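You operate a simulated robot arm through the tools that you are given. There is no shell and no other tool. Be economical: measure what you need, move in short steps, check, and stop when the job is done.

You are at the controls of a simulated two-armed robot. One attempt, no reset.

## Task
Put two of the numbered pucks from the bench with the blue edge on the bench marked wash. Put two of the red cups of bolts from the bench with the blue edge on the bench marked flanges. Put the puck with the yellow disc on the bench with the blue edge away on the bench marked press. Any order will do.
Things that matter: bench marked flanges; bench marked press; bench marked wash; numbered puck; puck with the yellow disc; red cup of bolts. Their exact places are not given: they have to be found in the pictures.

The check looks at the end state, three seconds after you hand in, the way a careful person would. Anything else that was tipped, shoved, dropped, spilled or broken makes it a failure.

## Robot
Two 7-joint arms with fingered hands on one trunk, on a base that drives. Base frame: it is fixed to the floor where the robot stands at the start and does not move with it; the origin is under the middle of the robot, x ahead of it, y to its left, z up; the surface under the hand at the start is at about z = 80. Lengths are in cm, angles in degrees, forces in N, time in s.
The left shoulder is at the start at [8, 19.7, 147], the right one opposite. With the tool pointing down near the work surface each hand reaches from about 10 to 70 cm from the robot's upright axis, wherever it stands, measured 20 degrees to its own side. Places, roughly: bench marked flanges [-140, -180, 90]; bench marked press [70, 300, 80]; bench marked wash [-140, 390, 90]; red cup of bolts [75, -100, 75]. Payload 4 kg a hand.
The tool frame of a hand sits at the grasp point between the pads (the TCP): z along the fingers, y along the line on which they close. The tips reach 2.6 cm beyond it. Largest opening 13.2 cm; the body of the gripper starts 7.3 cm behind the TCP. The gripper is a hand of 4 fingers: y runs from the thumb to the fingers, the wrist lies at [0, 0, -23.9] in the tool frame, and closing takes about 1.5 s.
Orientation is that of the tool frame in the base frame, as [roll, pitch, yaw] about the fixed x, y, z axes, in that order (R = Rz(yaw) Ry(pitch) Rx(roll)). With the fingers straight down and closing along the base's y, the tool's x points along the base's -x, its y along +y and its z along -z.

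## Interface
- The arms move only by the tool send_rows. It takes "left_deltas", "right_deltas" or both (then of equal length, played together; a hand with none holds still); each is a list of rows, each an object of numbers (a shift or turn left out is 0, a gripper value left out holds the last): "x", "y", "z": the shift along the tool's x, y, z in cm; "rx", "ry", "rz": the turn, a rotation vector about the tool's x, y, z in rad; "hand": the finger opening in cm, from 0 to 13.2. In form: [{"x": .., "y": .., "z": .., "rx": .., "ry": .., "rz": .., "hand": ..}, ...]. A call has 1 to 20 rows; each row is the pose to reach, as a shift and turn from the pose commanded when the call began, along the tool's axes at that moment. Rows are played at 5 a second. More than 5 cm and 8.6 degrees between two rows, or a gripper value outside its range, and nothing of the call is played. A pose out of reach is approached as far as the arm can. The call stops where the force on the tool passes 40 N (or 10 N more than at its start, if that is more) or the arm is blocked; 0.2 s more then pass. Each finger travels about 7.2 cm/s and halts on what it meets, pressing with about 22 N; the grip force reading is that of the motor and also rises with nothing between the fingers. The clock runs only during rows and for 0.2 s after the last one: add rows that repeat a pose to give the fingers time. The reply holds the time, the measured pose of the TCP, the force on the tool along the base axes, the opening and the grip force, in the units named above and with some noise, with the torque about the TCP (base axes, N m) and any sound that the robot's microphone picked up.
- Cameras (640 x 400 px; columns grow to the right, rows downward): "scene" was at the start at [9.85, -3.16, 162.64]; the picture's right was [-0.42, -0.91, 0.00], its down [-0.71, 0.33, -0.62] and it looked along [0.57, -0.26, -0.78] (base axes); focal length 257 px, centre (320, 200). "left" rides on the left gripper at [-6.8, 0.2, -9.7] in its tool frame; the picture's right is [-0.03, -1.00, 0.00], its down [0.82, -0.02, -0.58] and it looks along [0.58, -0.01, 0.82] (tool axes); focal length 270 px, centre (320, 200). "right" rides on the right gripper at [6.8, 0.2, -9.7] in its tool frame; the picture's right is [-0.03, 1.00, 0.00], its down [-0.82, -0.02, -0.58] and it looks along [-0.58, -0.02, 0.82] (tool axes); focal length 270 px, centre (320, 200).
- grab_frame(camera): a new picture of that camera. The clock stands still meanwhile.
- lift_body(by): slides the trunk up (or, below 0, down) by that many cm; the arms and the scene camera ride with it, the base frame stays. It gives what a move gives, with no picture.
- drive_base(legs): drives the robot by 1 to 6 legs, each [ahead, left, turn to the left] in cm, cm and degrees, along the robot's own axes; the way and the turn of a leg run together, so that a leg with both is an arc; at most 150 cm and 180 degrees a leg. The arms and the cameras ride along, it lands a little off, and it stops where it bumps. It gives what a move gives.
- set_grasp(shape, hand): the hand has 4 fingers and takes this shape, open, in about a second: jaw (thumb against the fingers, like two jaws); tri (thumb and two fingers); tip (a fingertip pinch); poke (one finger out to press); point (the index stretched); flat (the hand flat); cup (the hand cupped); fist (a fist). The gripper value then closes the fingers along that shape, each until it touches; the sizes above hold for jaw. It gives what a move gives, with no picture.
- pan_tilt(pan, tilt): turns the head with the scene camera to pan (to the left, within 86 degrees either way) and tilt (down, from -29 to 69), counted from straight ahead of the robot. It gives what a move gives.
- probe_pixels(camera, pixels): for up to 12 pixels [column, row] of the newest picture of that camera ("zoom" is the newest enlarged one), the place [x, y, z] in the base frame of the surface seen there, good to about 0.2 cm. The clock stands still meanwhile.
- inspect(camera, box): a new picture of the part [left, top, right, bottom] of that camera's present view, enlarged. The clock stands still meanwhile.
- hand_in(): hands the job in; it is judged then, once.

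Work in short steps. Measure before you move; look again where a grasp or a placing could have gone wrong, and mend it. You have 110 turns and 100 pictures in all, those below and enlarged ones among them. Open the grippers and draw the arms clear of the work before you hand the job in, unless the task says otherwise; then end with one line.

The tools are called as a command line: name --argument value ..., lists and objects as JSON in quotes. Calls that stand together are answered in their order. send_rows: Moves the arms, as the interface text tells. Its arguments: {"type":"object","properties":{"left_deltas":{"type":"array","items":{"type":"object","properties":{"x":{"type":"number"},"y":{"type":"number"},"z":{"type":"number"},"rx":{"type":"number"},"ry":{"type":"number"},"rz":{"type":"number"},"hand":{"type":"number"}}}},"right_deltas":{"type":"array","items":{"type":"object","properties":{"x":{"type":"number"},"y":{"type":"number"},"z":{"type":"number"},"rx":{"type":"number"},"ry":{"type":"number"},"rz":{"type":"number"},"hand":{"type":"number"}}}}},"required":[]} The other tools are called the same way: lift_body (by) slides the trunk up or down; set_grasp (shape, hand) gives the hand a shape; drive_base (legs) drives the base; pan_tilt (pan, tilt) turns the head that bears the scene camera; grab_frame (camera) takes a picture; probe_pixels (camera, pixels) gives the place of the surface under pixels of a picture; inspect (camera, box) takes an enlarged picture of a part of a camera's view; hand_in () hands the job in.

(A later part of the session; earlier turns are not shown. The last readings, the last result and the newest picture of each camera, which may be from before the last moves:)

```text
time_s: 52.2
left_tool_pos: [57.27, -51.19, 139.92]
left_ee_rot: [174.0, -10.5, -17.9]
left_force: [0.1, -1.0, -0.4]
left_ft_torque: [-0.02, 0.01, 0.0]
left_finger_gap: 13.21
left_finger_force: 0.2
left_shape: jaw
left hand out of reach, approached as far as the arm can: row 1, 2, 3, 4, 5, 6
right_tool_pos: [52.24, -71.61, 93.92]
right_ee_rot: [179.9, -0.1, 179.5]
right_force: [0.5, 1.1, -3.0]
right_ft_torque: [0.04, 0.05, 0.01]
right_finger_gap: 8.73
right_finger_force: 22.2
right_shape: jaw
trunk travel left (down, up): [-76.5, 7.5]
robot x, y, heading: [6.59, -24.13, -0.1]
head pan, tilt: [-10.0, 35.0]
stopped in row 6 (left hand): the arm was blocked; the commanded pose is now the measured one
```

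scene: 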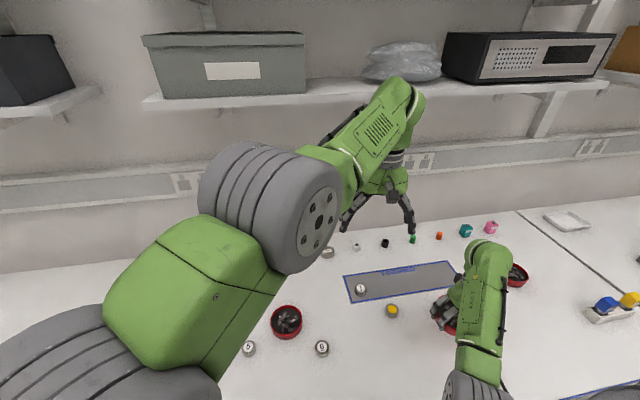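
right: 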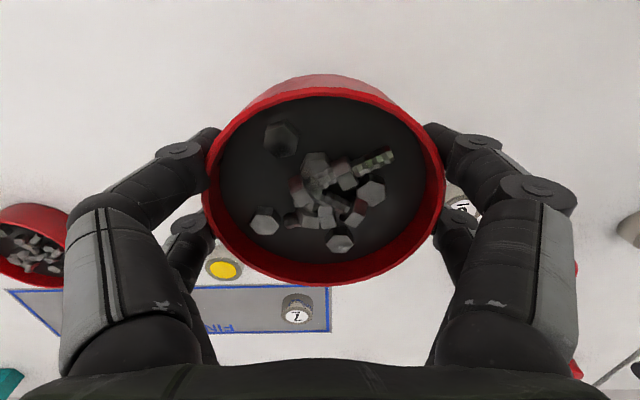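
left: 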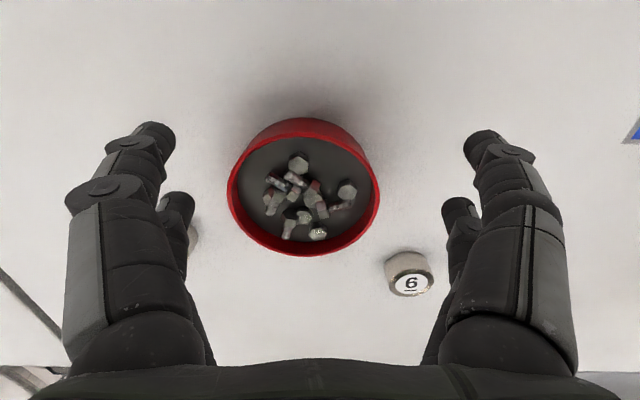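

The left arm reports "blocked" – something is physically in the way. Look.

pan_tilt --pan 20 --tilt 30

grab_frame --camera "scene"

grab_frame --camera "left"

```text
time_s: 53.2
left_tool_pos: [57.14, -51.63, 148.5]
left_ee_rot: [168.1, -20.1, -16.5]
left_force: [-0.2, 0.1, 0.7]
left_ft_torque: [-0.02, 0.03, -0.01]
left_finger_gap: 13.22
left_finger_force: 0.0
left_shape: jaw
right_tool_pos: [52.21, -71.65, 94.06]
right_ee_rot: [179.9, -0.1, 179.4]
right_force: [0.3, -0.1, -3.1]
right_ft_torque: [0.0, 0.03, -0.02]
right_finger_gap: 8.7
right_finger_force: 22.2
right_shape: jaw
trunk travel left (down, up): [-76.5, 7.5]
robot x, y, heading: [6.89, -24.22, -0.1]
head pan, tilt: [20.0, 30.0]
```

```text
76 pictures are left
```

scene: 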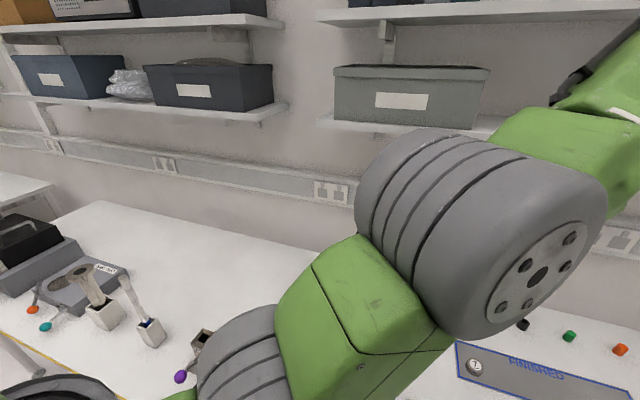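

```text
75 pictures are left
```

left: 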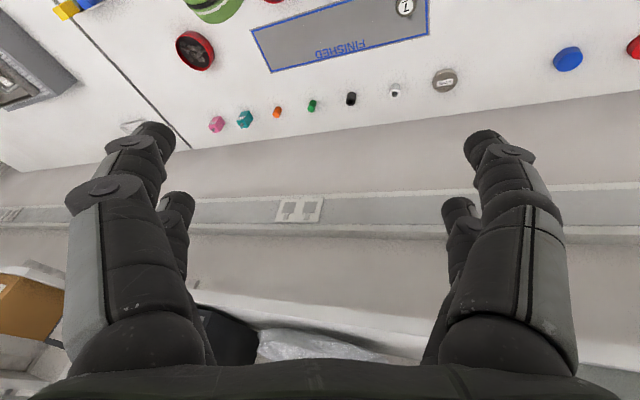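

I probe the elbow and shoulder joint discs to get the geometry.

probe_pixels --camera "scene" --pixels '[[538, 278], [400, 200], [560, 160], [240, 360], [360, 310], [600, 110], [620, 80]]'

pan_tilt --pan 40 --tilt 60

grab_frame --camera "scene"

probe_pixels --camera "scene" --pixels '[[320, 200], [200, 200], [420, 100], [420, 200], [320, 300], [150, 300]]'

```text
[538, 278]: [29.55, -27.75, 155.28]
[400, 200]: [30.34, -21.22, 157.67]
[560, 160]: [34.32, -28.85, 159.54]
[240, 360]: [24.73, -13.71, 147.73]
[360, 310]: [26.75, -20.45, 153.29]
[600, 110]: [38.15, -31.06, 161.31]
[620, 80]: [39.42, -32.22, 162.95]
```

```text
time_s: 54.1
left_tool_pos: [57.12, -51.82, 146.61]
left_ee_rot: [169.2, -18.3, -16.9]
left_force: [-0.2, 0.1, 0.6]
left_ft_torque: [0.04, 0.01, -0.02]
left_finger_gap: 13.2
left_finger_force: 0.0
left_shape: jaw
right_tool_pos: [52.27, -71.6, 94.02]
right_ee_rot: [179.9, -0.1, 179.4]
right_force: [0.5, -0.4, -3.8]
right_ft_torque: [0.0, 0.05, -0.01]
right_finger_gap: 8.73
right_finger_force: 21.4
right_shape: jaw
trunk travel left (down, up): [-76.5, 7.5]
robot x, y, heading: [6.68, -23.98, -0.3]
head pan, tilt: [40.0, 60.0]
```

```text
74 pictures are left
```

scene: 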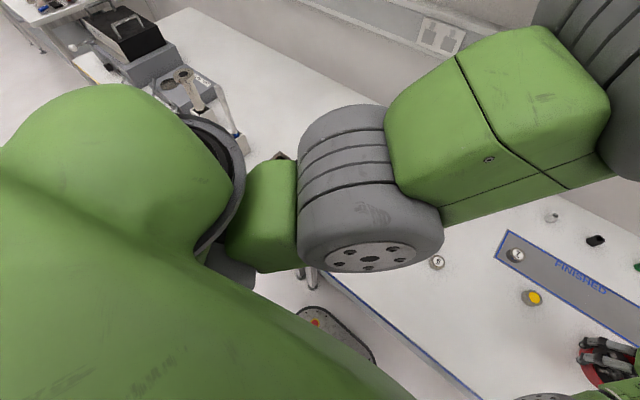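

```text
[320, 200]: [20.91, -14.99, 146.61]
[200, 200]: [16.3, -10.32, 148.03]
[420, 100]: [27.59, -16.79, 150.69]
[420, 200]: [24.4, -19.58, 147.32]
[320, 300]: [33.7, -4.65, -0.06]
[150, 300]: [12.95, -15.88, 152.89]
```

The arm is fully stretched across the robot's front. I swing it back to its own (left) side along the sphere while straightening the hand.

send_rows --left_deltas '[{"y": -4, "rx": 0.06, "ry": -0.1}, {"y": -8, "rx": 0.12, "ry": -0.2}, {"y": -12, "rx": 0.19, "ry": -0.3}, {"y": -16, "rx": 0.19, "ry": -0.3}, {"y": -20, "rx": 0.19, "ry": -0.3}, {"y": -24, "rx": 0.19, "ry": -0.3}, {"y": -28, "rx": 0.19, "ry": -0.3}, {"y": -32, "rx": 0.19, "ry": -0.3}, {"y": -36, "rx": 0.19, "ry": -0.3}, {"y": -40, "rx": 0.19, "ry": -0.3}, {"y": -44, "rx": 0.19, "ry": -0.3}, {"y": -48, "rx": 0.19, "ry": -0.3}, {"y": -48, "rx": 0.19, "ry": -0.3}]'

grab_frame --camera "scene"

```text
time_s: 54.5
left_tool_pos: [56.09, -50.7, 148.64]
left_ee_rot: [170.1, -18.0, -18.6]
left_force: [0.1, 0.4, 0.2]
left_ft_torque: [0.02, -0.01, -0.02]
left_finger_gap: 13.19
left_finger_force: 0.0
left_shape: jaw
left hand out of reach, approached as far as the arm can: row 1
right_tool_pos: [52.23, -71.57, 94.07]
right_ee_rot: [180.0, -0.1, 179.5]
right_force: [0.2, 0.5, -3.8]
right_ft_torque: [-0.02, 0.06, 0.0]
right_finger_gap: 8.71
right_finger_force: 22.2
right_shape: jaw
trunk travel left (down, up): [-76.5, 7.5]
robot x, y, heading: [6.58, -24.4, -0.5]
head pan, tilt: [40.0, 60.0]
stopped in row 1 (left hand): the arm was blocked; the commanded pose is now the measured one
```

```text
73 pictures are left
```

scene: 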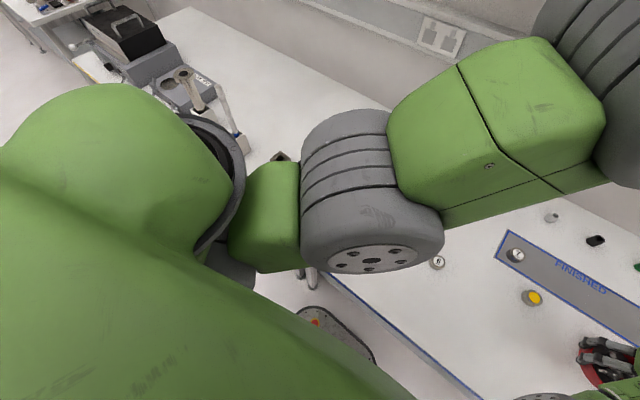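

The elbow is right by the head (elbow ~[30,-24,155], camera ~[17,-27,163]) — likely touching. I move the hand down/forward away from the head.

send_rows --left_deltas '[{"x": 1.5, "z": 2}, {"x": 3, "z": 5}, {"x": 5, "z": 8}, {"x": 7, "z": 11}, {"x": 9, "z": 14}, {"x": 11, "z": 17}, {"x": 11, "z": 17}]'

```text
time_s: 54.9
left_tool_pos: [56.88, -52.07, 151.52]
left_ee_rot: [166.4, -24.0, -18.3]
left_force: [-1.3, 0.3, 0.0]
left_ft_torque: [0.01, 0.01, -0.01]
left_finger_gap: 13.21
left_finger_force: 0.1
left_shape: jaw
left hand out of reach, approached as far as the arm can: row 1, 2
right_tool_pos: [52.12, -71.62, 93.97]
right_ee_rot: [179.9, -0.1, 179.5]
right_force: [0.6, 0.6, -3.2]
right_ft_torque: [0.0, 0.02, -0.01]
right_finger_gap: 8.72
right_finger_force: 22.1
right_shape: jaw
trunk travel left (down, up): [-76.5, 7.5]
robot x, y, heading: [6.88, -24.33, -0.3]
head pan, tilt: [40.0, 60.0]
stopped in row 2 (left hand): the arm was blocked; the commanded pose is now the measured one
```

Turn the head away from the arm to give clearance, then try the swing left with small steps.

pan_tilt --pan -60 --tilt 40

send_rows --left_deltas '[{"y": -1.5}, {"y": -3}, {"y": -5}, {"y": -7}, {"y": -9}, {"y": -11}, {"y": -13}, {"y": -15}]'

grab_frame --camera "scene"

```text
time_s: 56.7
left_tool_pos: [56.98, -52.04, 150.82]
left_ee_rot: [166.7, -23.3, -18.2]
left_force: [-0.3, -0.7, -1.7]
left_ft_torque: [0.05, 0.04, 0.03]
left_finger_gap: 13.2
left_finger_force: 0.1
left_shape: jaw
right_tool_pos: [52.24, -71.77, 93.93]
right_ee_rot: [179.9, 0.0, 179.6]
right_force: [-0.1, -0.3, -4.0]
right_ft_torque: [-0.02, 0.0, -0.01]
right_finger_gap: 8.73
right_finger_force: 21.9
right_shape: jaw
trunk travel left (down, up): [-76.5, 7.5]
robot x, y, heading: [7.05, -24.34, -0.1]
head pan, tilt: [-60.0, 40.0]
```

```text
time_s: 58.5
left_tool_pos: [62.81, -38.46, 148.36]
left_ee_rot: [166.5, -23.8, -18.2]
left_force: [-0.2, 0.4, 1.0]
left_ft_torque: [-0.03, 0.02, 0.01]
left_finger_gap: 13.21
left_finger_force: 0.0
left_shape: jaw
right_tool_pos: [52.28, -71.53, 93.93]
right_ee_rot: [179.9, -0.1, 179.5]
right_force: [0.7, -0.8, -4.0]
right_ft_torque: [0.03, 0.02, 0.01]
right_finger_gap: 8.74
right_finger_force: 22.2
right_shape: jaw
trunk travel left (down, up): [-76.5, 7.5]
robot x, y, heading: [6.45, -23.96, -0.4]
head pan, tilt: [-60.0, 40.0]
```

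```text
72 pictures are left
```

scene: 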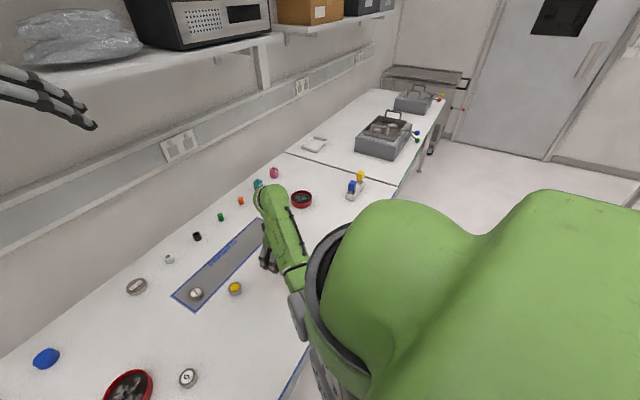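

Freed, and the elbow bends now. Continue left and back while straightening the hand to vertical.

send_rows --left_deltas '[{"x": -2, "y": -2.5}, {"x": -4, "y": -5}, {"x": -6, "y": -7.5, "rx": 0.05, "ry": -0.1}, {"x": -8, "y": -10, "rx": 0.1, "ry": -0.2}, {"x": -10, "y": -12.5, "rx": 0.16, "ry": -0.3}, {"x": -12, "y": -15, "rx": 0.22, "ry": -0.41}, {"x": -14, "y": -18, "rx": 0.22, "ry": -0.41}, {"x": -15, "y": -20, "rx": 0.22, "ry": -0.41}, {"x": -15, "y": -20, "rx": 0.22, "ry": -0.41}]'

```text
time_s: 60.5
left_tool_pos: [69.91, -25.57, 137.0]
left_ee_rot: [179.9, -0.4, -21.0]
left_force: [0.5, 0.4, 0.1]
left_ft_torque: [-0.01, 0.01, -0.01]
left_finger_gap: 13.2
left_finger_force: 0.0
left_shape: jaw
left hand out of reach, approached as far as the arm can: row 3, 4, 5, 6, 7, 8, 9
right_tool_pos: [52.19, -71.6, 93.98]
right_ee_rot: [179.8, -0.1, 179.5]
right_force: [-0.6, -0.1, -3.3]
right_ft_torque: [-0.02, 0.02, 0.0]
right_finger_gap: 8.75
right_finger_force: 22.1
right_shape: jaw
trunk travel left (down, up): [-76.5, 7.5]
robot x, y, heading: [6.69, -24.36, -0.2]
head pan, tilt: [-60.0, 40.0]
```

The vertical hand at this height is what forces the straight arm (wrist limit). I tilt fingers forward, moving up and inward to flex the elbow, then will go down before straightening.

send_rows --left_deltas '[{"ry": 0.12, "z": -2}, {"ry": 0.24, "z": -4}, {"ry": 0.36, "z": -6}, {"ry": 0.48, "z": -8}, {"ry": 0.6, "z": -10, "x": -2}, {"ry": 0.7, "z": -11, "x": -4}, {"ry": 0.7, "z": -11, "x": -7}, {"ry": 0.7, "z": -11, "x": -10}, {"ry": 0.7, "z": -11, "x": -10}]'

```text
time_s: 62.5
left_tool_pos: [61.4, -22.86, 148.19]
left_ee_rot: [179.9, -40.7, -20.9]
left_force: [0.0, -0.7, -0.2]
left_ft_torque: [0.0, -0.01, 0.01]
left_finger_gap: 13.19
left_finger_force: 0.0
left_shape: jaw
right_tool_pos: [52.2, -71.64, 94.03]
right_ee_rot: [179.9, -0.2, 179.5]
right_force: [0.7, 0.9, -4.1]
right_ft_torque: [-0.01, 0.02, 0.0]
right_finger_gap: 8.75
right_finger_force: 21.7
right_shape: jaw
trunk travel left (down, up): [-76.5, 7.5]
robot x, y, heading: [6.48, -24.0, -0.2]
head pan, tilt: [-60.0, 40.0]
```

Theory confirmed (no warning). Now go down to z≈100 with this tilt, left a bit.

send_rows --left_deltas '[{"x": -3.1, "y": -1.1, "z": 2.6}, {"x": -6.2, "y": -2.2, "z": 5.2}, {"x": -9.3, "y": -3.3, "z": 7.8}, {"x": -12.4, "y": -4.4, "z": 10.4}, {"x": -15.5, "y": -5.5, "z": 13}, {"x": -18.6, "y": -6.6, "z": 15.6}, {"x": -21.7, "y": -7.7, "z": 18.2}, {"x": -24.8, "y": -8.8, "z": 20.8}, {"x": -27.9, "y": -9.9, "z": 23.4}, {"x": -31, "y": -11, "z": 26}, {"x": -34, "y": -12, "z": 28.6}, {"x": -37, "y": -12.9, "z": 31}, {"x": -37, "y": -12.9, "z": 31}]'

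```text
time_s: 65.3
left_tool_pos: [58.63, -7.97, 100.29]
left_ee_rot: [179.9, -40.7, -20.9]
left_force: [-0.2, -0.4, 0.3]
left_ft_torque: [0.0, 0.01, 0.0]
left_finger_gap: 13.22
left_finger_force: 0.1
left_shape: jaw
left hand out of reach, approached as far as the arm can: row 1, 2
right_tool_pos: [52.19, -71.61, 93.98]
right_ee_rot: [179.9, 0.0, 179.5]
right_force: [-0.3, 0.3, -3.9]
right_ft_torque: [-0.01, 0.04, 0.0]
right_finger_gap: 8.73
right_finger_force: 21.7
right_shape: jaw
trunk travel left (down, up): [-76.5, 7.5]
robot x, y, heading: [6.77, -24.08, -0.4]
head pan, tilt: [-60.0, 40.0]
```

Now straighten the hand to vertical in place.

send_rows --left_deltas '[{"ry": -0.12}, {"ry": -0.24}, {"ry": -0.36}, {"ry": -0.48}, {"ry": -0.6}, {"ry": -0.71}, {"ry": -0.71}]'

grab_frame --camera "left"

```text
time_s: 66.9
left_tool_pos: [58.52, -7.83, 100.44]
left_ee_rot: [179.9, 0.1, -20.9]
left_force: [0.3, -0.2, 1.4]
left_ft_torque: [0.0, 0.01, 0.0]
left_finger_gap: 13.2
left_finger_force: 0.0
left_shape: jaw
right_tool_pos: [52.2, -71.56, 94.06]
right_ee_rot: [180.0, -0.1, 179.5]
right_force: [-0.7, -0.5, -3.7]
right_ft_torque: [-0.01, 0.02, 0.02]
right_finger_gap: 8.71
right_finger_force: 21.8
right_shape: jaw
trunk travel left (down, up): [-76.5, 7.5]
robot x, y, heading: [6.7, -24.35, -0.3]
head pan, tilt: [-60.0, 40.0]
```

```text
71 pictures are left
```

left: 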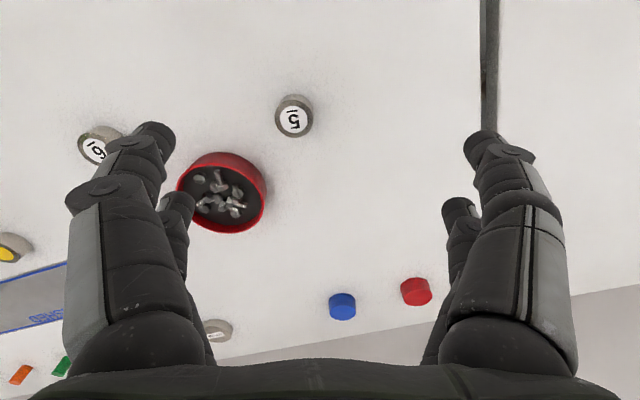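

Left arm is healthy again. Drive right 10 and ahead 3 to bring cup 2 comfortably in its reach.

drive_base --legs '[[3, -10, 0]]'

grab_frame --camera "left"

```text
time_s: 68.0
left_tool_pos: [61.18, -17.37, 100.39]
left_ee_rot: [179.7, -0.1, -20.8]
left_force: [-0.6, 0.0, -0.2]
left_ft_torque: [0.0, -0.03, 0.03]
left_finger_gap: 13.18
left_finger_force: 0.0
left_shape: jaw
right_tool_pos: [55.0, -81.18, 94.28]
right_ee_rot: [-179.8, -0.1, 179.6]
right_force: [0.0, 1.1, -4.0]
right_ft_torque: [-0.03, 0.0, -0.02]
right_finger_gap: 8.73
right_finger_force: 22.0
right_shape: jaw
trunk travel left (down, up): [-76.5, 7.5]
robot x, y, heading: [9.47, -34.33, -0.4]
head pan, tilt: [-60.0, 40.0]
```

```text
70 pictures are left
```

left: 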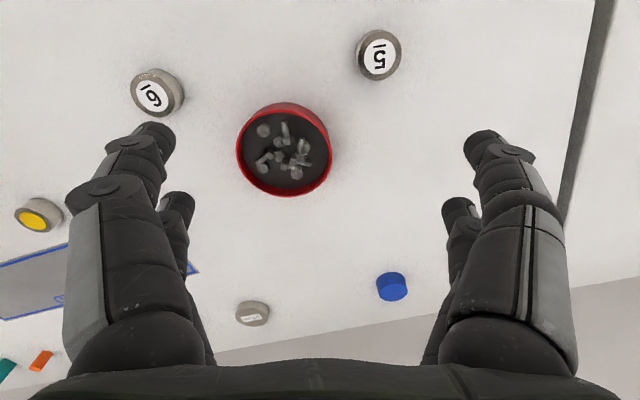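

Move over cup 2 and down to z≈89.

send_rows --left_deltas '[{"x": 2.2, "y": 1.2, "z": 1}, {"x": 4.4, "y": 2.5, "z": 3}, {"x": 6.5, "y": 3.7, "z": 6}, {"x": 6.5, "y": 3.7, "z": 9}, {"x": 6.5, "y": 3.7, "z": 11}, {"x": 6.5, "y": 3.7, "z": 11}]'

grab_frame --camera "left"

```text
time_s: 69.5
left_tool_pos: [65.94, -23.73, 89.39]
left_ee_rot: [-180.0, 0.2, -20.8]
left_force: [0.3, -1.2, -0.3]
left_ft_torque: [0.02, -0.01, 0.0]
left_finger_gap: 13.2
left_finger_force: 0.0
left_shape: jaw
right_tool_pos: [55.18, -81.59, 93.99]
right_ee_rot: [179.9, -0.1, 179.7]
right_force: [0.0, 0.4, -2.6]
right_ft_torque: [0.0, 0.03, 0.01]
right_finger_gap: 8.72
right_finger_force: 22.2
right_shape: jaw
trunk travel left (down, up): [-76.5, 7.5]
robot x, y, heading: [9.89, -34.39, -0.2]
head pan, tilt: [-60.0, 40.0]
```

```text
69 pictures are left
```

left: 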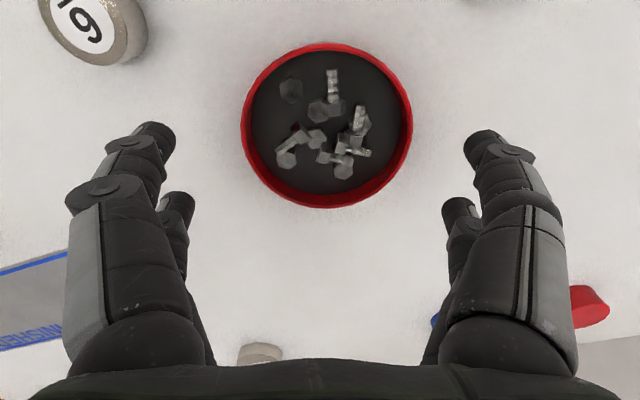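

Probe rim to centre.

probe_pixels --camera "left" --pixels '[[245, 122], [408, 122], [325, 47], [325, 203]]'

```text
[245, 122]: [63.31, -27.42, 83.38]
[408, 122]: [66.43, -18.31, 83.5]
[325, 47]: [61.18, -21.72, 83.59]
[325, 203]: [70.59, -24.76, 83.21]
```

Centre (65.9,-23.2). Descend and close.

send_rows --left_deltas '[{"x": -0.2, "y": -0.5, "z": 2}, {"x": -0.2, "y": -0.5, "z": 4}, {"x": -0.2, "y": -0.5, "z": 6.1}, {"x": -0.2, "y": -0.5, "z": 6.1}, {"x": -0.2, "y": -0.5, "z": 6.1, "hand": 9}, {"x": -0.2, "y": -0.5, "z": 6.1, "hand": 8.5}, {"x": -0.2, "y": -0.5, "z": 6.1}, {"x": -0.2, "y": -0.5, "z": 6.1}, {"x": -0.2, "y": -0.5, "z": 6.1}, {"x": -0.2, "y": -0.5, "z": 6.1}]'

grab_frame --camera "left"

```text
time_s: 71.7
left_tool_pos: [65.88, -22.74, 83.17]
left_ee_rot: [179.8, 0.1, -20.9]
left_force: [-0.2, 0.4, 0.6]
left_ft_torque: [0.03, 0.01, 0.0]
left_finger_gap: 8.81
left_finger_force: 22.3
left_shape: jaw
right_tool_pos: [55.25, -81.6, 94.03]
right_ee_rot: [179.9, -0.1, 179.6]
right_force: [0.5, 0.1, -3.3]
right_ft_torque: [0.03, 0.04, -0.02]
right_finger_gap: 8.7
right_finger_force: 22.1
right_shape: jaw
trunk travel left (down, up): [-76.5, 7.5]
robot x, y, heading: [9.9, -34.51, -0.1]
head pan, tilt: [-60.0, 40.0]
```

```text
68 pictures are left
```

left: 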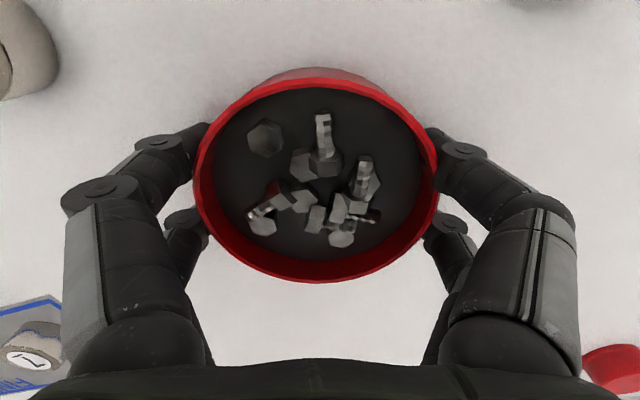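

Cup 2 gripped. Lift it and draw it in; then look toward the flanges side.

send_rows --left_deltas '[{"z": -3}, {"z": -6}, {"z": -9}, {"z": -12}, {"x": -3, "y": -1, "z": -12}, {"x": -6, "y": -2, "z": -12}, {"x": -10, "y": -3, "z": -12}, {"x": -14, "y": -4, "z": -12}, {"x": -14, "y": -4, "z": -12}]'

pan_tilt --pan -86 --tilt 20

grab_frame --camera "scene"

probe_pixels --camera "scene" --pixels '[[420, 235], [470, 200], [480, 260], [590, 260], [560, 240], [340, 250], [325, 190], [380, 210]]'

```text
time_s: 73.7
left_tool_pos: [54.63, -14.25, 95.36]
left_ee_rot: [179.9, 0.2, -20.7]
left_force: [0.9, 0.4, -4.0]
left_ft_torque: [0.03, 0.0, 0.01]
left_finger_gap: 8.8
left_finger_force: 21.9
left_shape: jaw
right_tool_pos: [55.32, -81.61, 93.88]
right_ee_rot: [179.9, -0.1, 179.6]
right_force: [0.6, -0.6, -4.9]
right_ft_torque: [0.01, 0.01, -0.01]
right_finger_gap: 8.71
right_finger_force: 21.5
right_shape: jaw
trunk travel left (down, up): [-76.5, 7.5]
robot x, y, heading: [9.71, -34.26, -0.3]
head pan, tilt: [-60.0, 40.0]
```

```text
time_s: 74.5
left_tool_pos: [54.45, -14.38, 95.35]
left_ee_rot: [179.9, 0.1, -20.8]
left_force: [0.4, 0.1, -4.0]
left_ft_torque: [0.03, 0.05, -0.03]
left_finger_gap: 8.79
left_finger_force: 22.1
left_shape: jaw
right_tool_pos: [55.14, -81.66, 94.0]
right_ee_rot: [179.9, -0.1, 179.5]
right_force: [0.6, -0.2, -4.7]
right_ft_torque: [0.02, 0.01, 0.01]
right_finger_gap: 8.72
right_finger_force: 22.1
right_shape: jaw
trunk travel left (down, up): [-76.5, 7.5]
robot x, y, heading: [9.83, -34.97, -0.2]
head pan, tilt: [-85.9, 20.0]
```

```text
67 pictures are left
```

scene: 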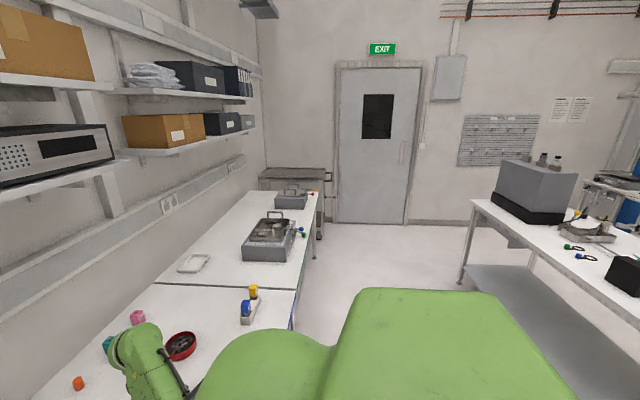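

```text
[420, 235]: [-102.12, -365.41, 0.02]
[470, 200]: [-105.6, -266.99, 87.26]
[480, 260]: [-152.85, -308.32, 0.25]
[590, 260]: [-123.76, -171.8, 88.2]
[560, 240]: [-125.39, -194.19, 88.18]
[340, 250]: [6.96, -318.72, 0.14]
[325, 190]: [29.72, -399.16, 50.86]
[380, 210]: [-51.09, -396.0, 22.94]
```

Flanges bench: surface z≈88, front edge x≈-105. Draw the right hand in, then back off and turn to face it.

send_rows --right_deltas '[{"x": 1, "y": 4}, {"x": 2, "y": 8}, {"x": 3.5, "y": 12}, {"x": 5, "y": 16}, {"x": 5, "y": 16}]'

lift_body --by 7

drive_base --legs '[[-46, 0, 0], [0, 0, -90], [140, 0, 0]]'

pan_tilt --pan -60 --tilt 40

grab_frame --camera "scene"

```text
time_s: 75.8
left_tool_pos: [54.6, -14.4, 95.39]
left_ee_rot: [179.8, 0.2, -20.9]
left_force: [-0.5, 0.9, -3.9]
left_ft_torque: [-0.01, -0.01, 0.02]
left_finger_gap: 8.82
left_finger_force: 22.0
left_shape: jaw
right_tool_pos: [49.87, -65.8, 93.84]
right_ee_rot: [179.8, -0.1, 179.7]
right_force: [0.5, 0.2, -4.5]
right_ft_torque: [0.03, 0.02, -0.01]
right_finger_gap: 8.72
right_finger_force: 21.9
right_shape: jaw
trunk travel left (down, up): [-76.5, 7.5]
robot x, y, heading: [9.73, -34.13, -0.0]
head pan, tilt: [-85.9, 20.0]
```

```text
time_s: 76.8
left_tool_pos: [54.49, -14.35, 102.38]
left_ee_rot: [179.9, 0.1, -20.9]
left_force: [-0.2, 0.4, -3.5]
left_ft_torque: [-0.01, 0.05, 0.0]
left_finger_gap: 8.78
left_finger_force: 22.3
left_shape: jaw
right_tool_pos: [49.91, -65.72, 100.92]
right_ee_rot: [179.9, -0.1, 179.6]
right_force: [0.1, 0.3, -4.8]
right_ft_torque: [-0.02, 0.04, 0.0]
right_finger_gap: 8.72
right_finger_force: 22.1
right_shape: jaw
trunk travel left (down, up): [-83.5, 0.5]
robot x, y, heading: [9.6, -34.21, -0.0]
head pan, tilt: [-85.9, 20.0]
```

```text
time_s: 90.1
left_tool_pos: [-30.01, -218.6, 102.39]
left_ee_rot: [179.9, 0.1, -115.4]
left_force: [0.0, -0.1, -2.9]
left_ft_torque: [0.0, -0.03, 0.01]
left_finger_gap: 8.81
left_finger_force: 22.3
left_shape: jaw
right_tool_pos: [-80.73, -209.97, 100.91]
right_ee_rot: [179.8, 0.1, 85.1]
right_force: [0.4, -0.9, -3.2]
right_ft_torque: [-0.02, -0.04, -0.04]
right_finger_gap: 8.68
right_finger_force: 21.7
right_shape: jaw
trunk travel left (down, up): [-83.5, 0.5]
robot x, y, heading: [-46.5, -172.36, -94.7]
head pan, tilt: [-85.9, 20.0]
```

```text
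time_s: 91.0
left_tool_pos: [-29.93, -218.75, 102.34]
left_ee_rot: [179.8, 0.1, -115.3]
left_force: [0.4, 0.0, -4.5]
left_ft_torque: [0.03, 0.0, 0.02]
left_finger_gap: 8.77
left_finger_force: 21.6
left_shape: jaw
right_tool_pos: [-80.77, -209.85, 100.9]
right_ee_rot: [179.8, -0.1, 85.1]
right_force: [0.4, 1.1, -3.7]
right_ft_torque: [0.01, -0.01, -0.01]
right_finger_gap: 8.7
right_finger_force: 21.7
right_shape: jaw
trunk travel left (down, up): [-83.5, 0.5]
robot x, y, heading: [-46.54, -172.57, -94.5]
head pan, tilt: [-60.0, 40.0]
```

```text
66 pictures are left
```

scene: 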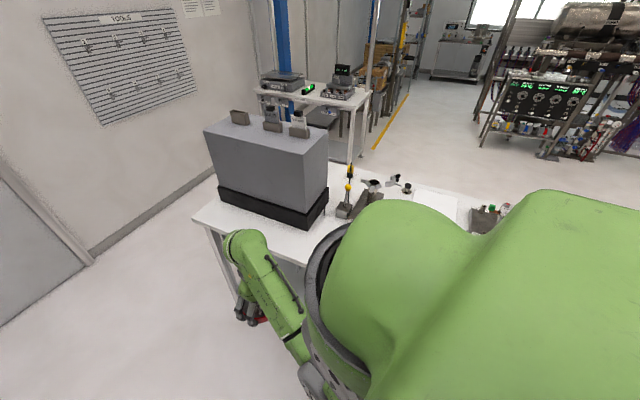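

Turn right to face the bench, then look at it.

drive_base --legs '[[0, 0, -86]]'

pan_tilt --pan 0 --tilt 35

grab_frame --camera "scene"

```text
time_s: 95.0
left_tool_pos: [-91.41, -191.54, 102.38]
left_ee_rot: [179.9, 0.0, 158.3]
left_force: [-0.2, 0.0, -4.9]
left_ft_torque: [0.01, 0.0, 0.03]
left_finger_gap: 8.77
left_finger_force: 21.9
left_shape: jaw
right_tool_pos: [-86.12, -140.25, 100.91]
right_ee_rot: [179.8, 0.0, -1.3]
right_force: [0.2, -0.7, -4.1]
right_ft_torque: [0.02, -0.06, 0.01]
right_finger_gap: 8.69
right_finger_force: 21.8
right_shape: jaw
trunk travel left (down, up): [-83.5, 0.5]
robot x, y, heading: [-46.19, -172.43, 179.0]
head pan, tilt: [-60.0, 40.0]
```

```text
time_s: 96.3
left_tool_pos: [-91.42, -191.62, 102.36]
left_ee_rot: [180.0, 0.1, 158.4]
left_force: [0.6, 0.0, -4.1]
left_ft_torque: [0.0, -0.03, 0.02]
left_finger_gap: 8.76
left_finger_force: 21.9
left_shape: jaw
right_tool_pos: [-86.09, -140.35, 100.89]
right_ee_rot: [179.9, -0.2, -1.3]
right_force: [0.4, -0.2, -3.8]
right_ft_torque: [0.0, 0.01, 0.01]
right_finger_gap: 8.7
right_finger_force: 22.5
right_shape: jaw
trunk travel left (down, up): [-83.5, 0.5]
robot x, y, heading: [-45.83, -172.26, 178.7]
head pan, tilt: [0.0, 35.0]
```

```text
65 pictures are left
```

scene: 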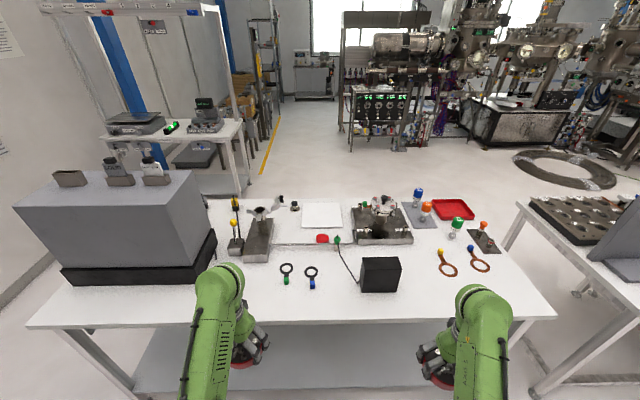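

This bench carries flange-like parts. Check for the mark and measure free spots near the front edge.

inspect --camera "scene" --box '[180, 180, 560, 340]'

probe_pixels --camera "scene" --pixels '[[260, 295], [330, 305], [420, 300], [460, 285], [500, 300], [340, 318], [310, 285], [370, 290], [445, 275], [215, 280], [530, 305], [400, 280]]'

```text
1.68 times, centred on (370, 260) of scene
```

zoom: 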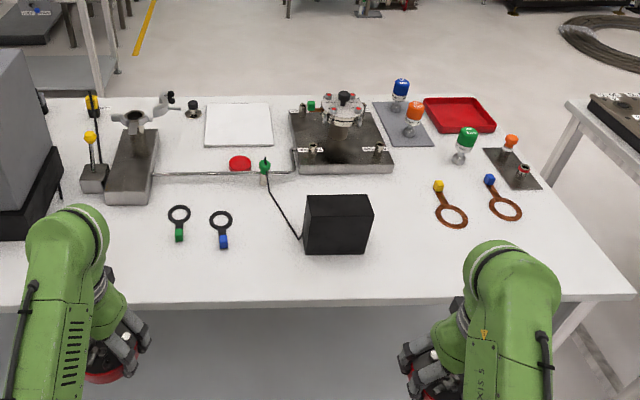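

```text
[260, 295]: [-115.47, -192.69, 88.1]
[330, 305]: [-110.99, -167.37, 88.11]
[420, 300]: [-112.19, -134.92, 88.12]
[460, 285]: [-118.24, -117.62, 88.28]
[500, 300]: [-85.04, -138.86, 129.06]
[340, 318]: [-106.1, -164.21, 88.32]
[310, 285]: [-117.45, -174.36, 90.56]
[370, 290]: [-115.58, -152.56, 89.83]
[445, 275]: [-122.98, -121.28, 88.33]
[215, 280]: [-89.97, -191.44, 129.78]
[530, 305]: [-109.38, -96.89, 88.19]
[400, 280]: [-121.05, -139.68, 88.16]
```

Free spots: right cup at about (-113,-131), left cup at about (-114,-192). Shift right hand outward 9 cm and drive ahead 23.

send_rows --right_deltas '[{"y": -3}, {"y": -6}, {"y": -9}, {"y": -9}]'

drive_base --legs '[[23, 0, 0]]'

pan_tilt --pan 0 --tilt 50

grab_frame --camera "scene"

grab_frame --camera "right"

grab_frame --camera "left"

```text
time_s: 97.3
left_tool_pos: [-91.42, -191.49, 102.28]
left_ee_rot: [179.8, 0.1, 158.3]
left_force: [-0.1, -0.3, -3.6]
left_ft_torque: [-0.01, 0.03, 0.01]
left_finger_gap: 8.76
left_finger_force: 21.7
left_shape: jaw
right_tool_pos: [-85.7, -131.02, 100.82]
right_ee_rot: [179.8, -0.1, -1.2]
right_force: [-0.3, -0.1, -3.6]
right_ft_torque: [-0.03, -0.04, 0.01]
right_finger_gap: 8.71
right_finger_force: 21.7
right_shape: jaw
trunk travel left (down, up): [-83.5, 0.5]
robot x, y, heading: [-46.19, -172.32, 179.0]
head pan, tilt: [0.0, 35.0]
```

```text
time_s: 99.1
left_tool_pos: [-113.87, -191.24, 102.49]
left_ee_rot: [-180.0, 0.0, 158.3]
left_force: [0.1, -0.9, -3.3]
left_ft_torque: [0.0, -0.01, 0.02]
left_finger_gap: 8.78
left_finger_force: 21.8
left_shape: jaw
right_tool_pos: [-108.15, -130.72, 100.88]
right_ee_rot: [179.9, 0.1, -1.3]
right_force: [1.2, -0.2, -3.9]
right_ft_torque: [0.01, 0.01, 0.01]
right_finger_gap: 8.7
right_finger_force: 21.7
right_shape: jaw
trunk travel left (down, up): [-83.5, 0.5]
robot x, y, heading: [-68.91, -171.62, 179.1]
head pan, tilt: [0.0, 35.0]
```

```text
time_s: 99.8
left_tool_pos: [-114.1, -191.2, 102.43]
left_ee_rot: [179.9, 0.1, 158.4]
left_force: [0.1, 0.1, -3.7]
left_ft_torque: [-0.01, 0.02, 0.0]
left_finger_gap: 8.77
left_finger_force: 22.0
left_shape: jaw
right_tool_pos: [-108.54, -130.74, 100.92]
right_ee_rot: [179.9, -0.1, -1.3]
right_force: [0.1, 0.0, -4.7]
right_ft_torque: [-0.02, -0.01, -0.03]
right_finger_gap: 8.68
right_finger_force: 22.1
right_shape: jaw
trunk travel left (down, up): [-83.5, 0.5]
robot x, y, heading: [-69.13, -172.23, 179.0]
head pan, tilt: [0.0, 50.0]
```

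```text
63 pictures are left
```

scene: 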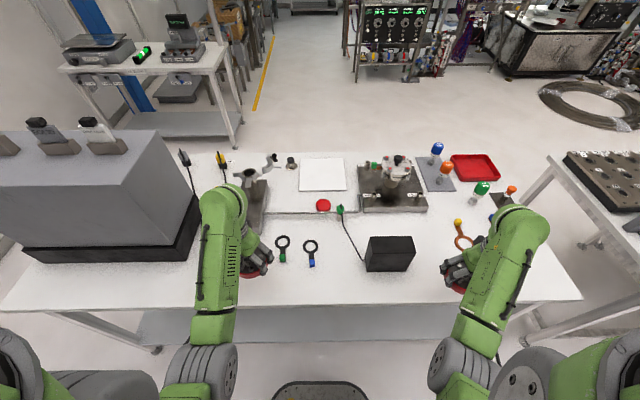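

```text
62 pictures are left
```

right: 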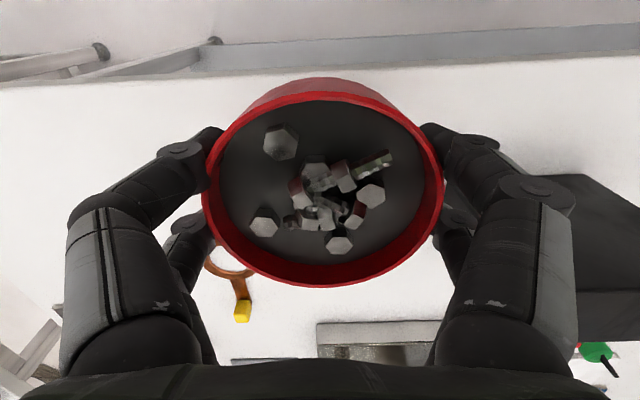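

```text
61 pictures are left
```

left: 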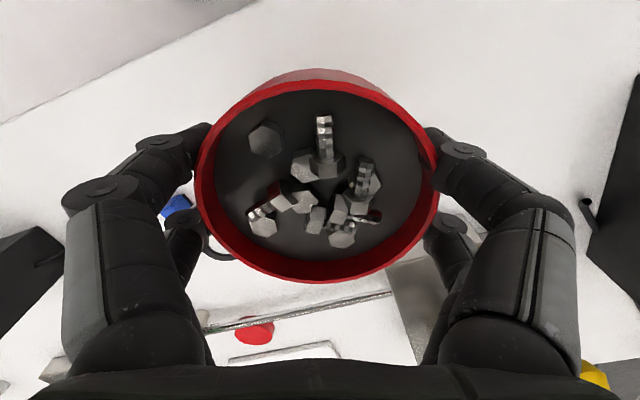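

Probe the ring tags, box and copper-ring positions to be sure of clearance.

probe_pixels --camera "scene" --pixels '[[283, 259], [281, 239], [312, 264], [366, 270], [413, 270], [413, 240], [458, 222], [463, 246], [265, 220], [195, 230], [150, 262], [340, 300]]'

probe_pixels --camera "right" --pixels '[[640, 185], [480, 175], [400, 82], [225, 262], [242, 310], [100, 110], [540, 100]]'

probe_pixels --camera "left" --pixels '[[175, 207], [215, 257], [590, 200], [620, 130], [400, 300], [200, 30]]'

```text
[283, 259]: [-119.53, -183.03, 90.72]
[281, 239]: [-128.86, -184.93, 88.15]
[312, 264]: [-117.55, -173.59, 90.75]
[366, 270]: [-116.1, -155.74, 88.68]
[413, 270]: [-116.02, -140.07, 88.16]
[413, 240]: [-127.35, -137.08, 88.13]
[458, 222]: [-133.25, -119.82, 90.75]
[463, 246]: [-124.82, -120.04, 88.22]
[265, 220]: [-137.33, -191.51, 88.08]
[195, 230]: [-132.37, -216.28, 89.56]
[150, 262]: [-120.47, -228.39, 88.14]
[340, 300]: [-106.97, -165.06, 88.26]
```

```text
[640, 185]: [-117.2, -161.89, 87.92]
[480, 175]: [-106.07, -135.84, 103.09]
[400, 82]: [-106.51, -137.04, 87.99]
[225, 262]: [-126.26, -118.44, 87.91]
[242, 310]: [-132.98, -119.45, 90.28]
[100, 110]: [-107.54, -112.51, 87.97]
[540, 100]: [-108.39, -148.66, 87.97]
```

```text
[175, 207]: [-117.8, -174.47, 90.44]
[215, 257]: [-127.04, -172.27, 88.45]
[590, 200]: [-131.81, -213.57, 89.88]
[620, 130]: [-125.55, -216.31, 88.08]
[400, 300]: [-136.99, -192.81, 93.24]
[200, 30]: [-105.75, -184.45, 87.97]
```

Clear. Lower both cups to just above the surface (z≈91.4).

send_rows --left_deltas '[{"x": -0.9, "y": -2.3, "z": 2}, {"x": -0.9, "y": -2.3, "z": 5}, {"x": -0.9, "y": -2.3, "z": 8}, {"x": -0.9, "y": -2.3, "z": 10}, {"x": -0.9, "y": -2.3, "z": 11}, {"x": -0.9, "y": -2.3, "z": 11}]' --right_deltas '[{"x": -2, "y": -1, "z": 1}, {"x": -4, "y": -1, "z": 3}, {"x": -4, "y": -1, "z": 6}, {"x": -4, "y": -1, "z": 8}, {"x": -4, "y": -1, "z": 9.4}, {"x": -4, "y": -1, "z": 9.4}]'

```text
time_s: 101.2
left_tool_pos: [-114.23, -193.65, 91.44]
left_ee_rot: [179.8, 0.1, 158.4]
left_force: [-0.5, 0.7, -4.1]
left_ft_torque: [-0.02, 0.01, 0.02]
left_finger_gap: 8.76
left_finger_force: 21.6
left_shape: jaw
right_tool_pos: [-112.72, -129.82, 91.4]
right_ee_rot: [179.9, -0.1, -1.3]
right_force: [-1.1, 0.8, -2.9]
right_ft_torque: [-0.01, -0.03, 0.0]
right_finger_gap: 8.7
right_finger_force: 22.1
right_shape: jaw
trunk travel left (down, up): [-83.5, 0.5]
robot x, y, heading: [-69.19, -171.95, 179.0]
head pan, tilt: [0.0, 50.0]
```

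Lower the last bit to contact.

send_rows --left_deltas '[{"z": 0.2}, {"z": 0.4}, {"z": 0.4}]' --right_deltas '[{"z": 0.2}, {"z": 0.4}, {"z": 0.4}]'

```text
time_s: 102.0
left_tool_pos: [-114.23, -193.64, 91.01]
left_ee_rot: [-180.0, 0.1, 158.5]
left_force: [-0.9, -0.4, 7.6]
left_ft_torque: [0.16, -0.05, -0.01]
left_finger_gap: 8.73
left_finger_force: 21.6
left_shape: jaw
right_tool_pos: [-112.58, -129.69, 91.18]
right_ee_rot: [179.9, 0.0, -1.2]
right_force: [-0.7, 0.7, -0.6]
right_ft_torque: [-0.14, 0.03, -0.04]
right_finger_gap: 8.68
right_finger_force: 22.2
right_shape: jaw
trunk travel left (down, up): [-83.5, 0.5]
robot x, y, heading: [-69.04, -171.86, 179.2]
head pan, tilt: [0.0, 50.0]
```

Both cups rest on the bench. Open and lift the hands.

send_rows --left_deltas '[{"hand": 11}, {"hand": 13.2}, {}, {}, {}, {}, {"z": -3}, {"z": -7}, {"z": -11}, {"z": -11}]' --right_deltas '[{"hand": 11}, {"hand": 13.2}, {}, {}, {}, {}, {"z": -3}, {"z": -7}, {"z": -10}, {"z": -10}]'

grab_frame --camera "scene"

```text
time_s: 104.2
left_tool_pos: [-114.02, -193.8, 102.07]
left_ee_rot: [179.9, 0.2, 158.3]
left_force: [0.3, 0.6, -0.9]
left_ft_torque: [0.0, 0.0, 0.0]
left_finger_gap: 13.19
left_finger_force: 0.1
left_shape: jaw
right_tool_pos: [-112.58, -129.52, 101.05]
right_ee_rot: [179.9, -0.1, -1.2]
right_force: [-0.3, 1.0, 0.5]
right_ft_torque: [0.02, -0.01, -0.01]
right_finger_gap: 13.22
right_finger_force: 0.0
right_shape: jaw
trunk travel left (down, up): [-83.5, 0.5]
robot x, y, heading: [-68.76, -171.82, 178.7]
head pan, tilt: [0.0, 50.0]
```

```text
60 pictures are left
```

scene: 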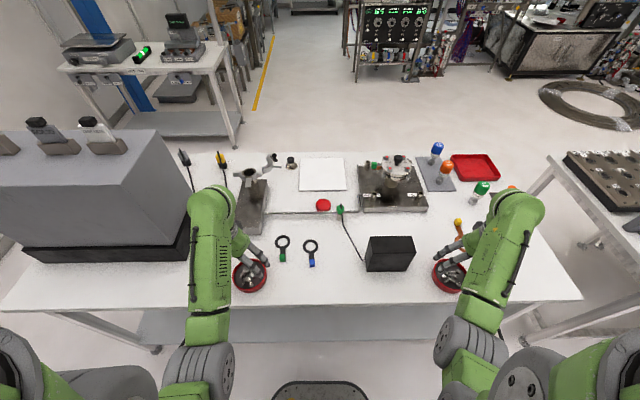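

Both cups stand well. Back off, turn round and drive back to the blue-edged bench.

drive_base --legs '[[-35, 0, 0], [0, 0, -179], [0, 136, 0]]'

pan_tilt --pan 0 --tilt 35

grab_frame --camera "scene"

```text
time_s: 120.1
left_tool_pos: [6.46, -14.12, 102.0]
left_ee_rot: [-179.9, 0.1, -19.5]
left_force: [-0.8, -0.2, -0.2]
left_ft_torque: [-0.01, -0.02, 0.01]
left_finger_gap: 13.18
left_finger_force: 0.1
left_shape: jaw
right_tool_pos: [7.51, -78.37, 101.04]
right_ee_rot: [179.9, -0.1, -179.1]
right_force: [0.4, 0.0, 0.8]
right_ft_torque: [0.01, 0.02, -0.01]
right_finger_gap: 13.18
right_finger_force: 0.0
right_shape: jaw
trunk travel left (down, up): [-83.5, 0.5]
robot x, y, heading: [-37.5, -37.45, 1.0]
head pan, tilt: [0.0, 50.0]
```

```text
time_s: 120.9
left_tool_pos: [6.53, -13.97, 102.03]
left_ee_rot: [179.9, 0.1, -19.5]
left_force: [0.7, 0.1, -0.1]
left_ft_torque: [0.01, 0.02, 0.02]
left_finger_gap: 13.17
left_finger_force: 0.0
left_shape: jaw
right_tool_pos: [7.47, -78.44, 101.17]
right_ee_rot: [179.9, 0.0, -179.0]
right_force: [-0.7, -0.2, 0.0]
right_ft_torque: [0.01, -0.04, 0.02]
right_finger_gap: 13.15
right_finger_force: 0.0
right_shape: jaw
trunk travel left (down, up): [-83.5, 0.5]
robot x, y, heading: [-37.33, -37.55, 1.3]
head pan, tilt: [0.0, 35.0]
```

```text
59 pictures are left
```

scene: 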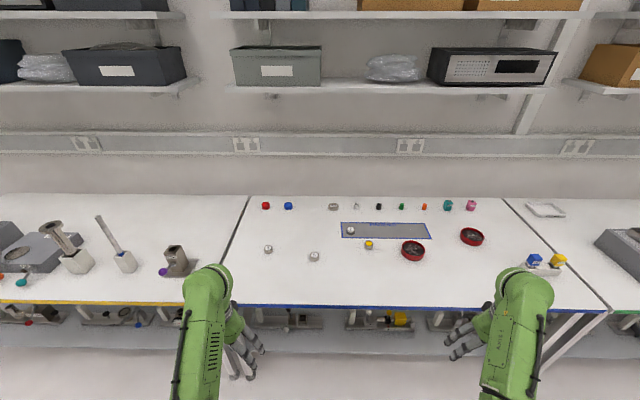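

Drive ahead to bench, lower the trunk by 7, and look with hand cameras at puck 5 (left) and yellow puck (right).

drive_base --legs '[[47, 0, -1]]'

lift_body --by -7

grab_frame --camera "left"

grab_frame --camera "right"

```text
time_s: 123.7
left_tool_pos: [53.36, -13.98, 102.16]
left_ee_rot: [179.9, 0.0, -20.2]
left_force: [-0.7, -0.3, 0.6]
left_ft_torque: [-0.01, -0.03, 0.03]
left_finger_gap: 13.21
left_finger_force: 0.0
left_shape: jaw
right_tool_pos: [53.71, -78.45, 101.1]
right_ee_rot: [179.8, 0.2, 180.0]
right_force: [0.0, -0.2, -0.4]
right_ft_torque: [0.0, -0.01, 0.04]
right_finger_gap: 13.2
right_finger_force: 0.1
right_shape: jaw
trunk travel left (down, up): [-83.5, 0.5]
robot x, y, heading: [9.31, -37.14, 0.3]
head pan, tilt: [0.0, 35.0]
```

```text
time_s: 124.7
left_tool_pos: [53.57, -14.13, 95.13]
left_ee_rot: [179.9, 0.1, -20.2]
left_force: [-0.8, -0.1, -0.7]
left_ft_torque: [-0.03, 0.0, 0.0]
left_finger_gap: 13.18
left_finger_force: 0.2
left_shape: jaw
right_tool_pos: [53.78, -78.4, 93.99]
right_ee_rot: [179.8, 0.0, -180.0]
right_force: [0.7, 0.3, -0.4]
right_ft_torque: [-0.01, 0.01, 0.0]
right_finger_gap: 13.18
right_finger_force: 0.1
right_shape: jaw
trunk travel left (down, up): [-76.5, 7.5]
robot x, y, heading: [8.94, -37.44, -0.0]
head pan, tilt: [0.0, 35.0]
```

```text
58 pictures are left
```

left: 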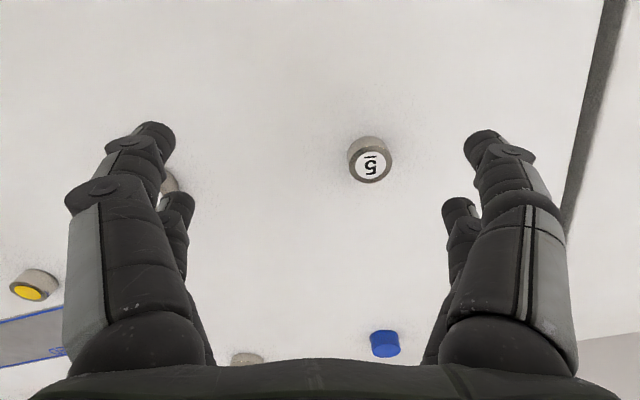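

```text
57 pictures are left
```

right: 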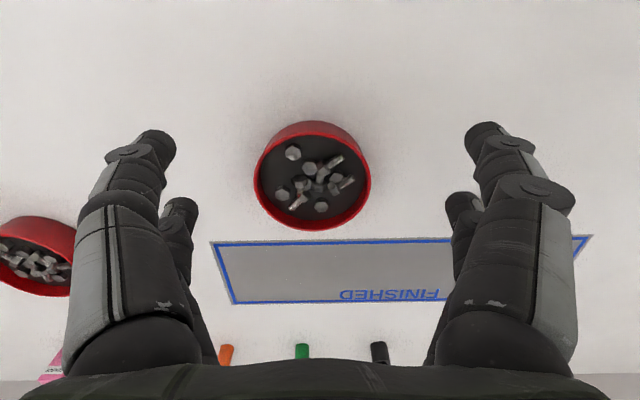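

Probe puck 5; move the right hand over the yellow puck.

probe_pixels --camera "left" --pixels '[[370, 166], [350, 163], [391, 163], [370, 151], [370, 181]]'

send_rows --right_deltas '[{"x": -2.1, "y": 3.9}, {"x": -4.2, "y": 7.8}, {"x": -6.3, "y": 11.7}, {"x": -8.4, "y": 15.6}, {"x": -10.4, "y": 19.4}, {"x": -10.4, "y": 19.4, "z": 3}, {"x": -10.4, "y": 19.4, "z": 3}]'

grab_frame --camera "right"

```text
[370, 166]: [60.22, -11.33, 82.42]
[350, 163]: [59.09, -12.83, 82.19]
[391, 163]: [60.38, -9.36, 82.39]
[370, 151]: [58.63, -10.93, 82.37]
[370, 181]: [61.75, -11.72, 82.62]
```

```text
time_s: 126.3
left_tool_pos: [53.63, -14.03, 95.14]
left_ee_rot: [179.8, 0.1, -20.3]
left_force: [-0.3, -0.1, -0.2]
left_ft_torque: [-0.01, -0.03, -0.01]
left_finger_gap: 13.2
left_finger_force: 0.0
left_shape: jaw
right_tool_pos: [64.31, -59.31, 90.94]
right_ee_rot: [179.9, 0.0, 180.0]
right_force: [0.4, -0.1, -0.3]
right_ft_torque: [0.0, -0.01, -0.01]
right_finger_gap: 13.17
right_finger_force: 0.1
right_shape: jaw
trunk travel left (down, up): [-76.5, 7.5]
robot x, y, heading: [9.21, -37.01, 0.5]
head pan, tilt: [0.0, 35.0]
```

```text
56 pictures are left
```

right: 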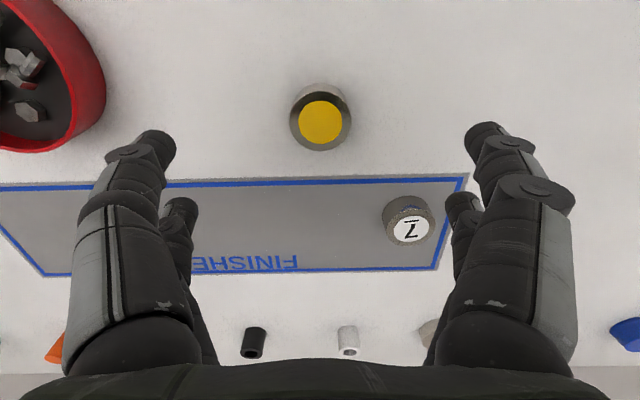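

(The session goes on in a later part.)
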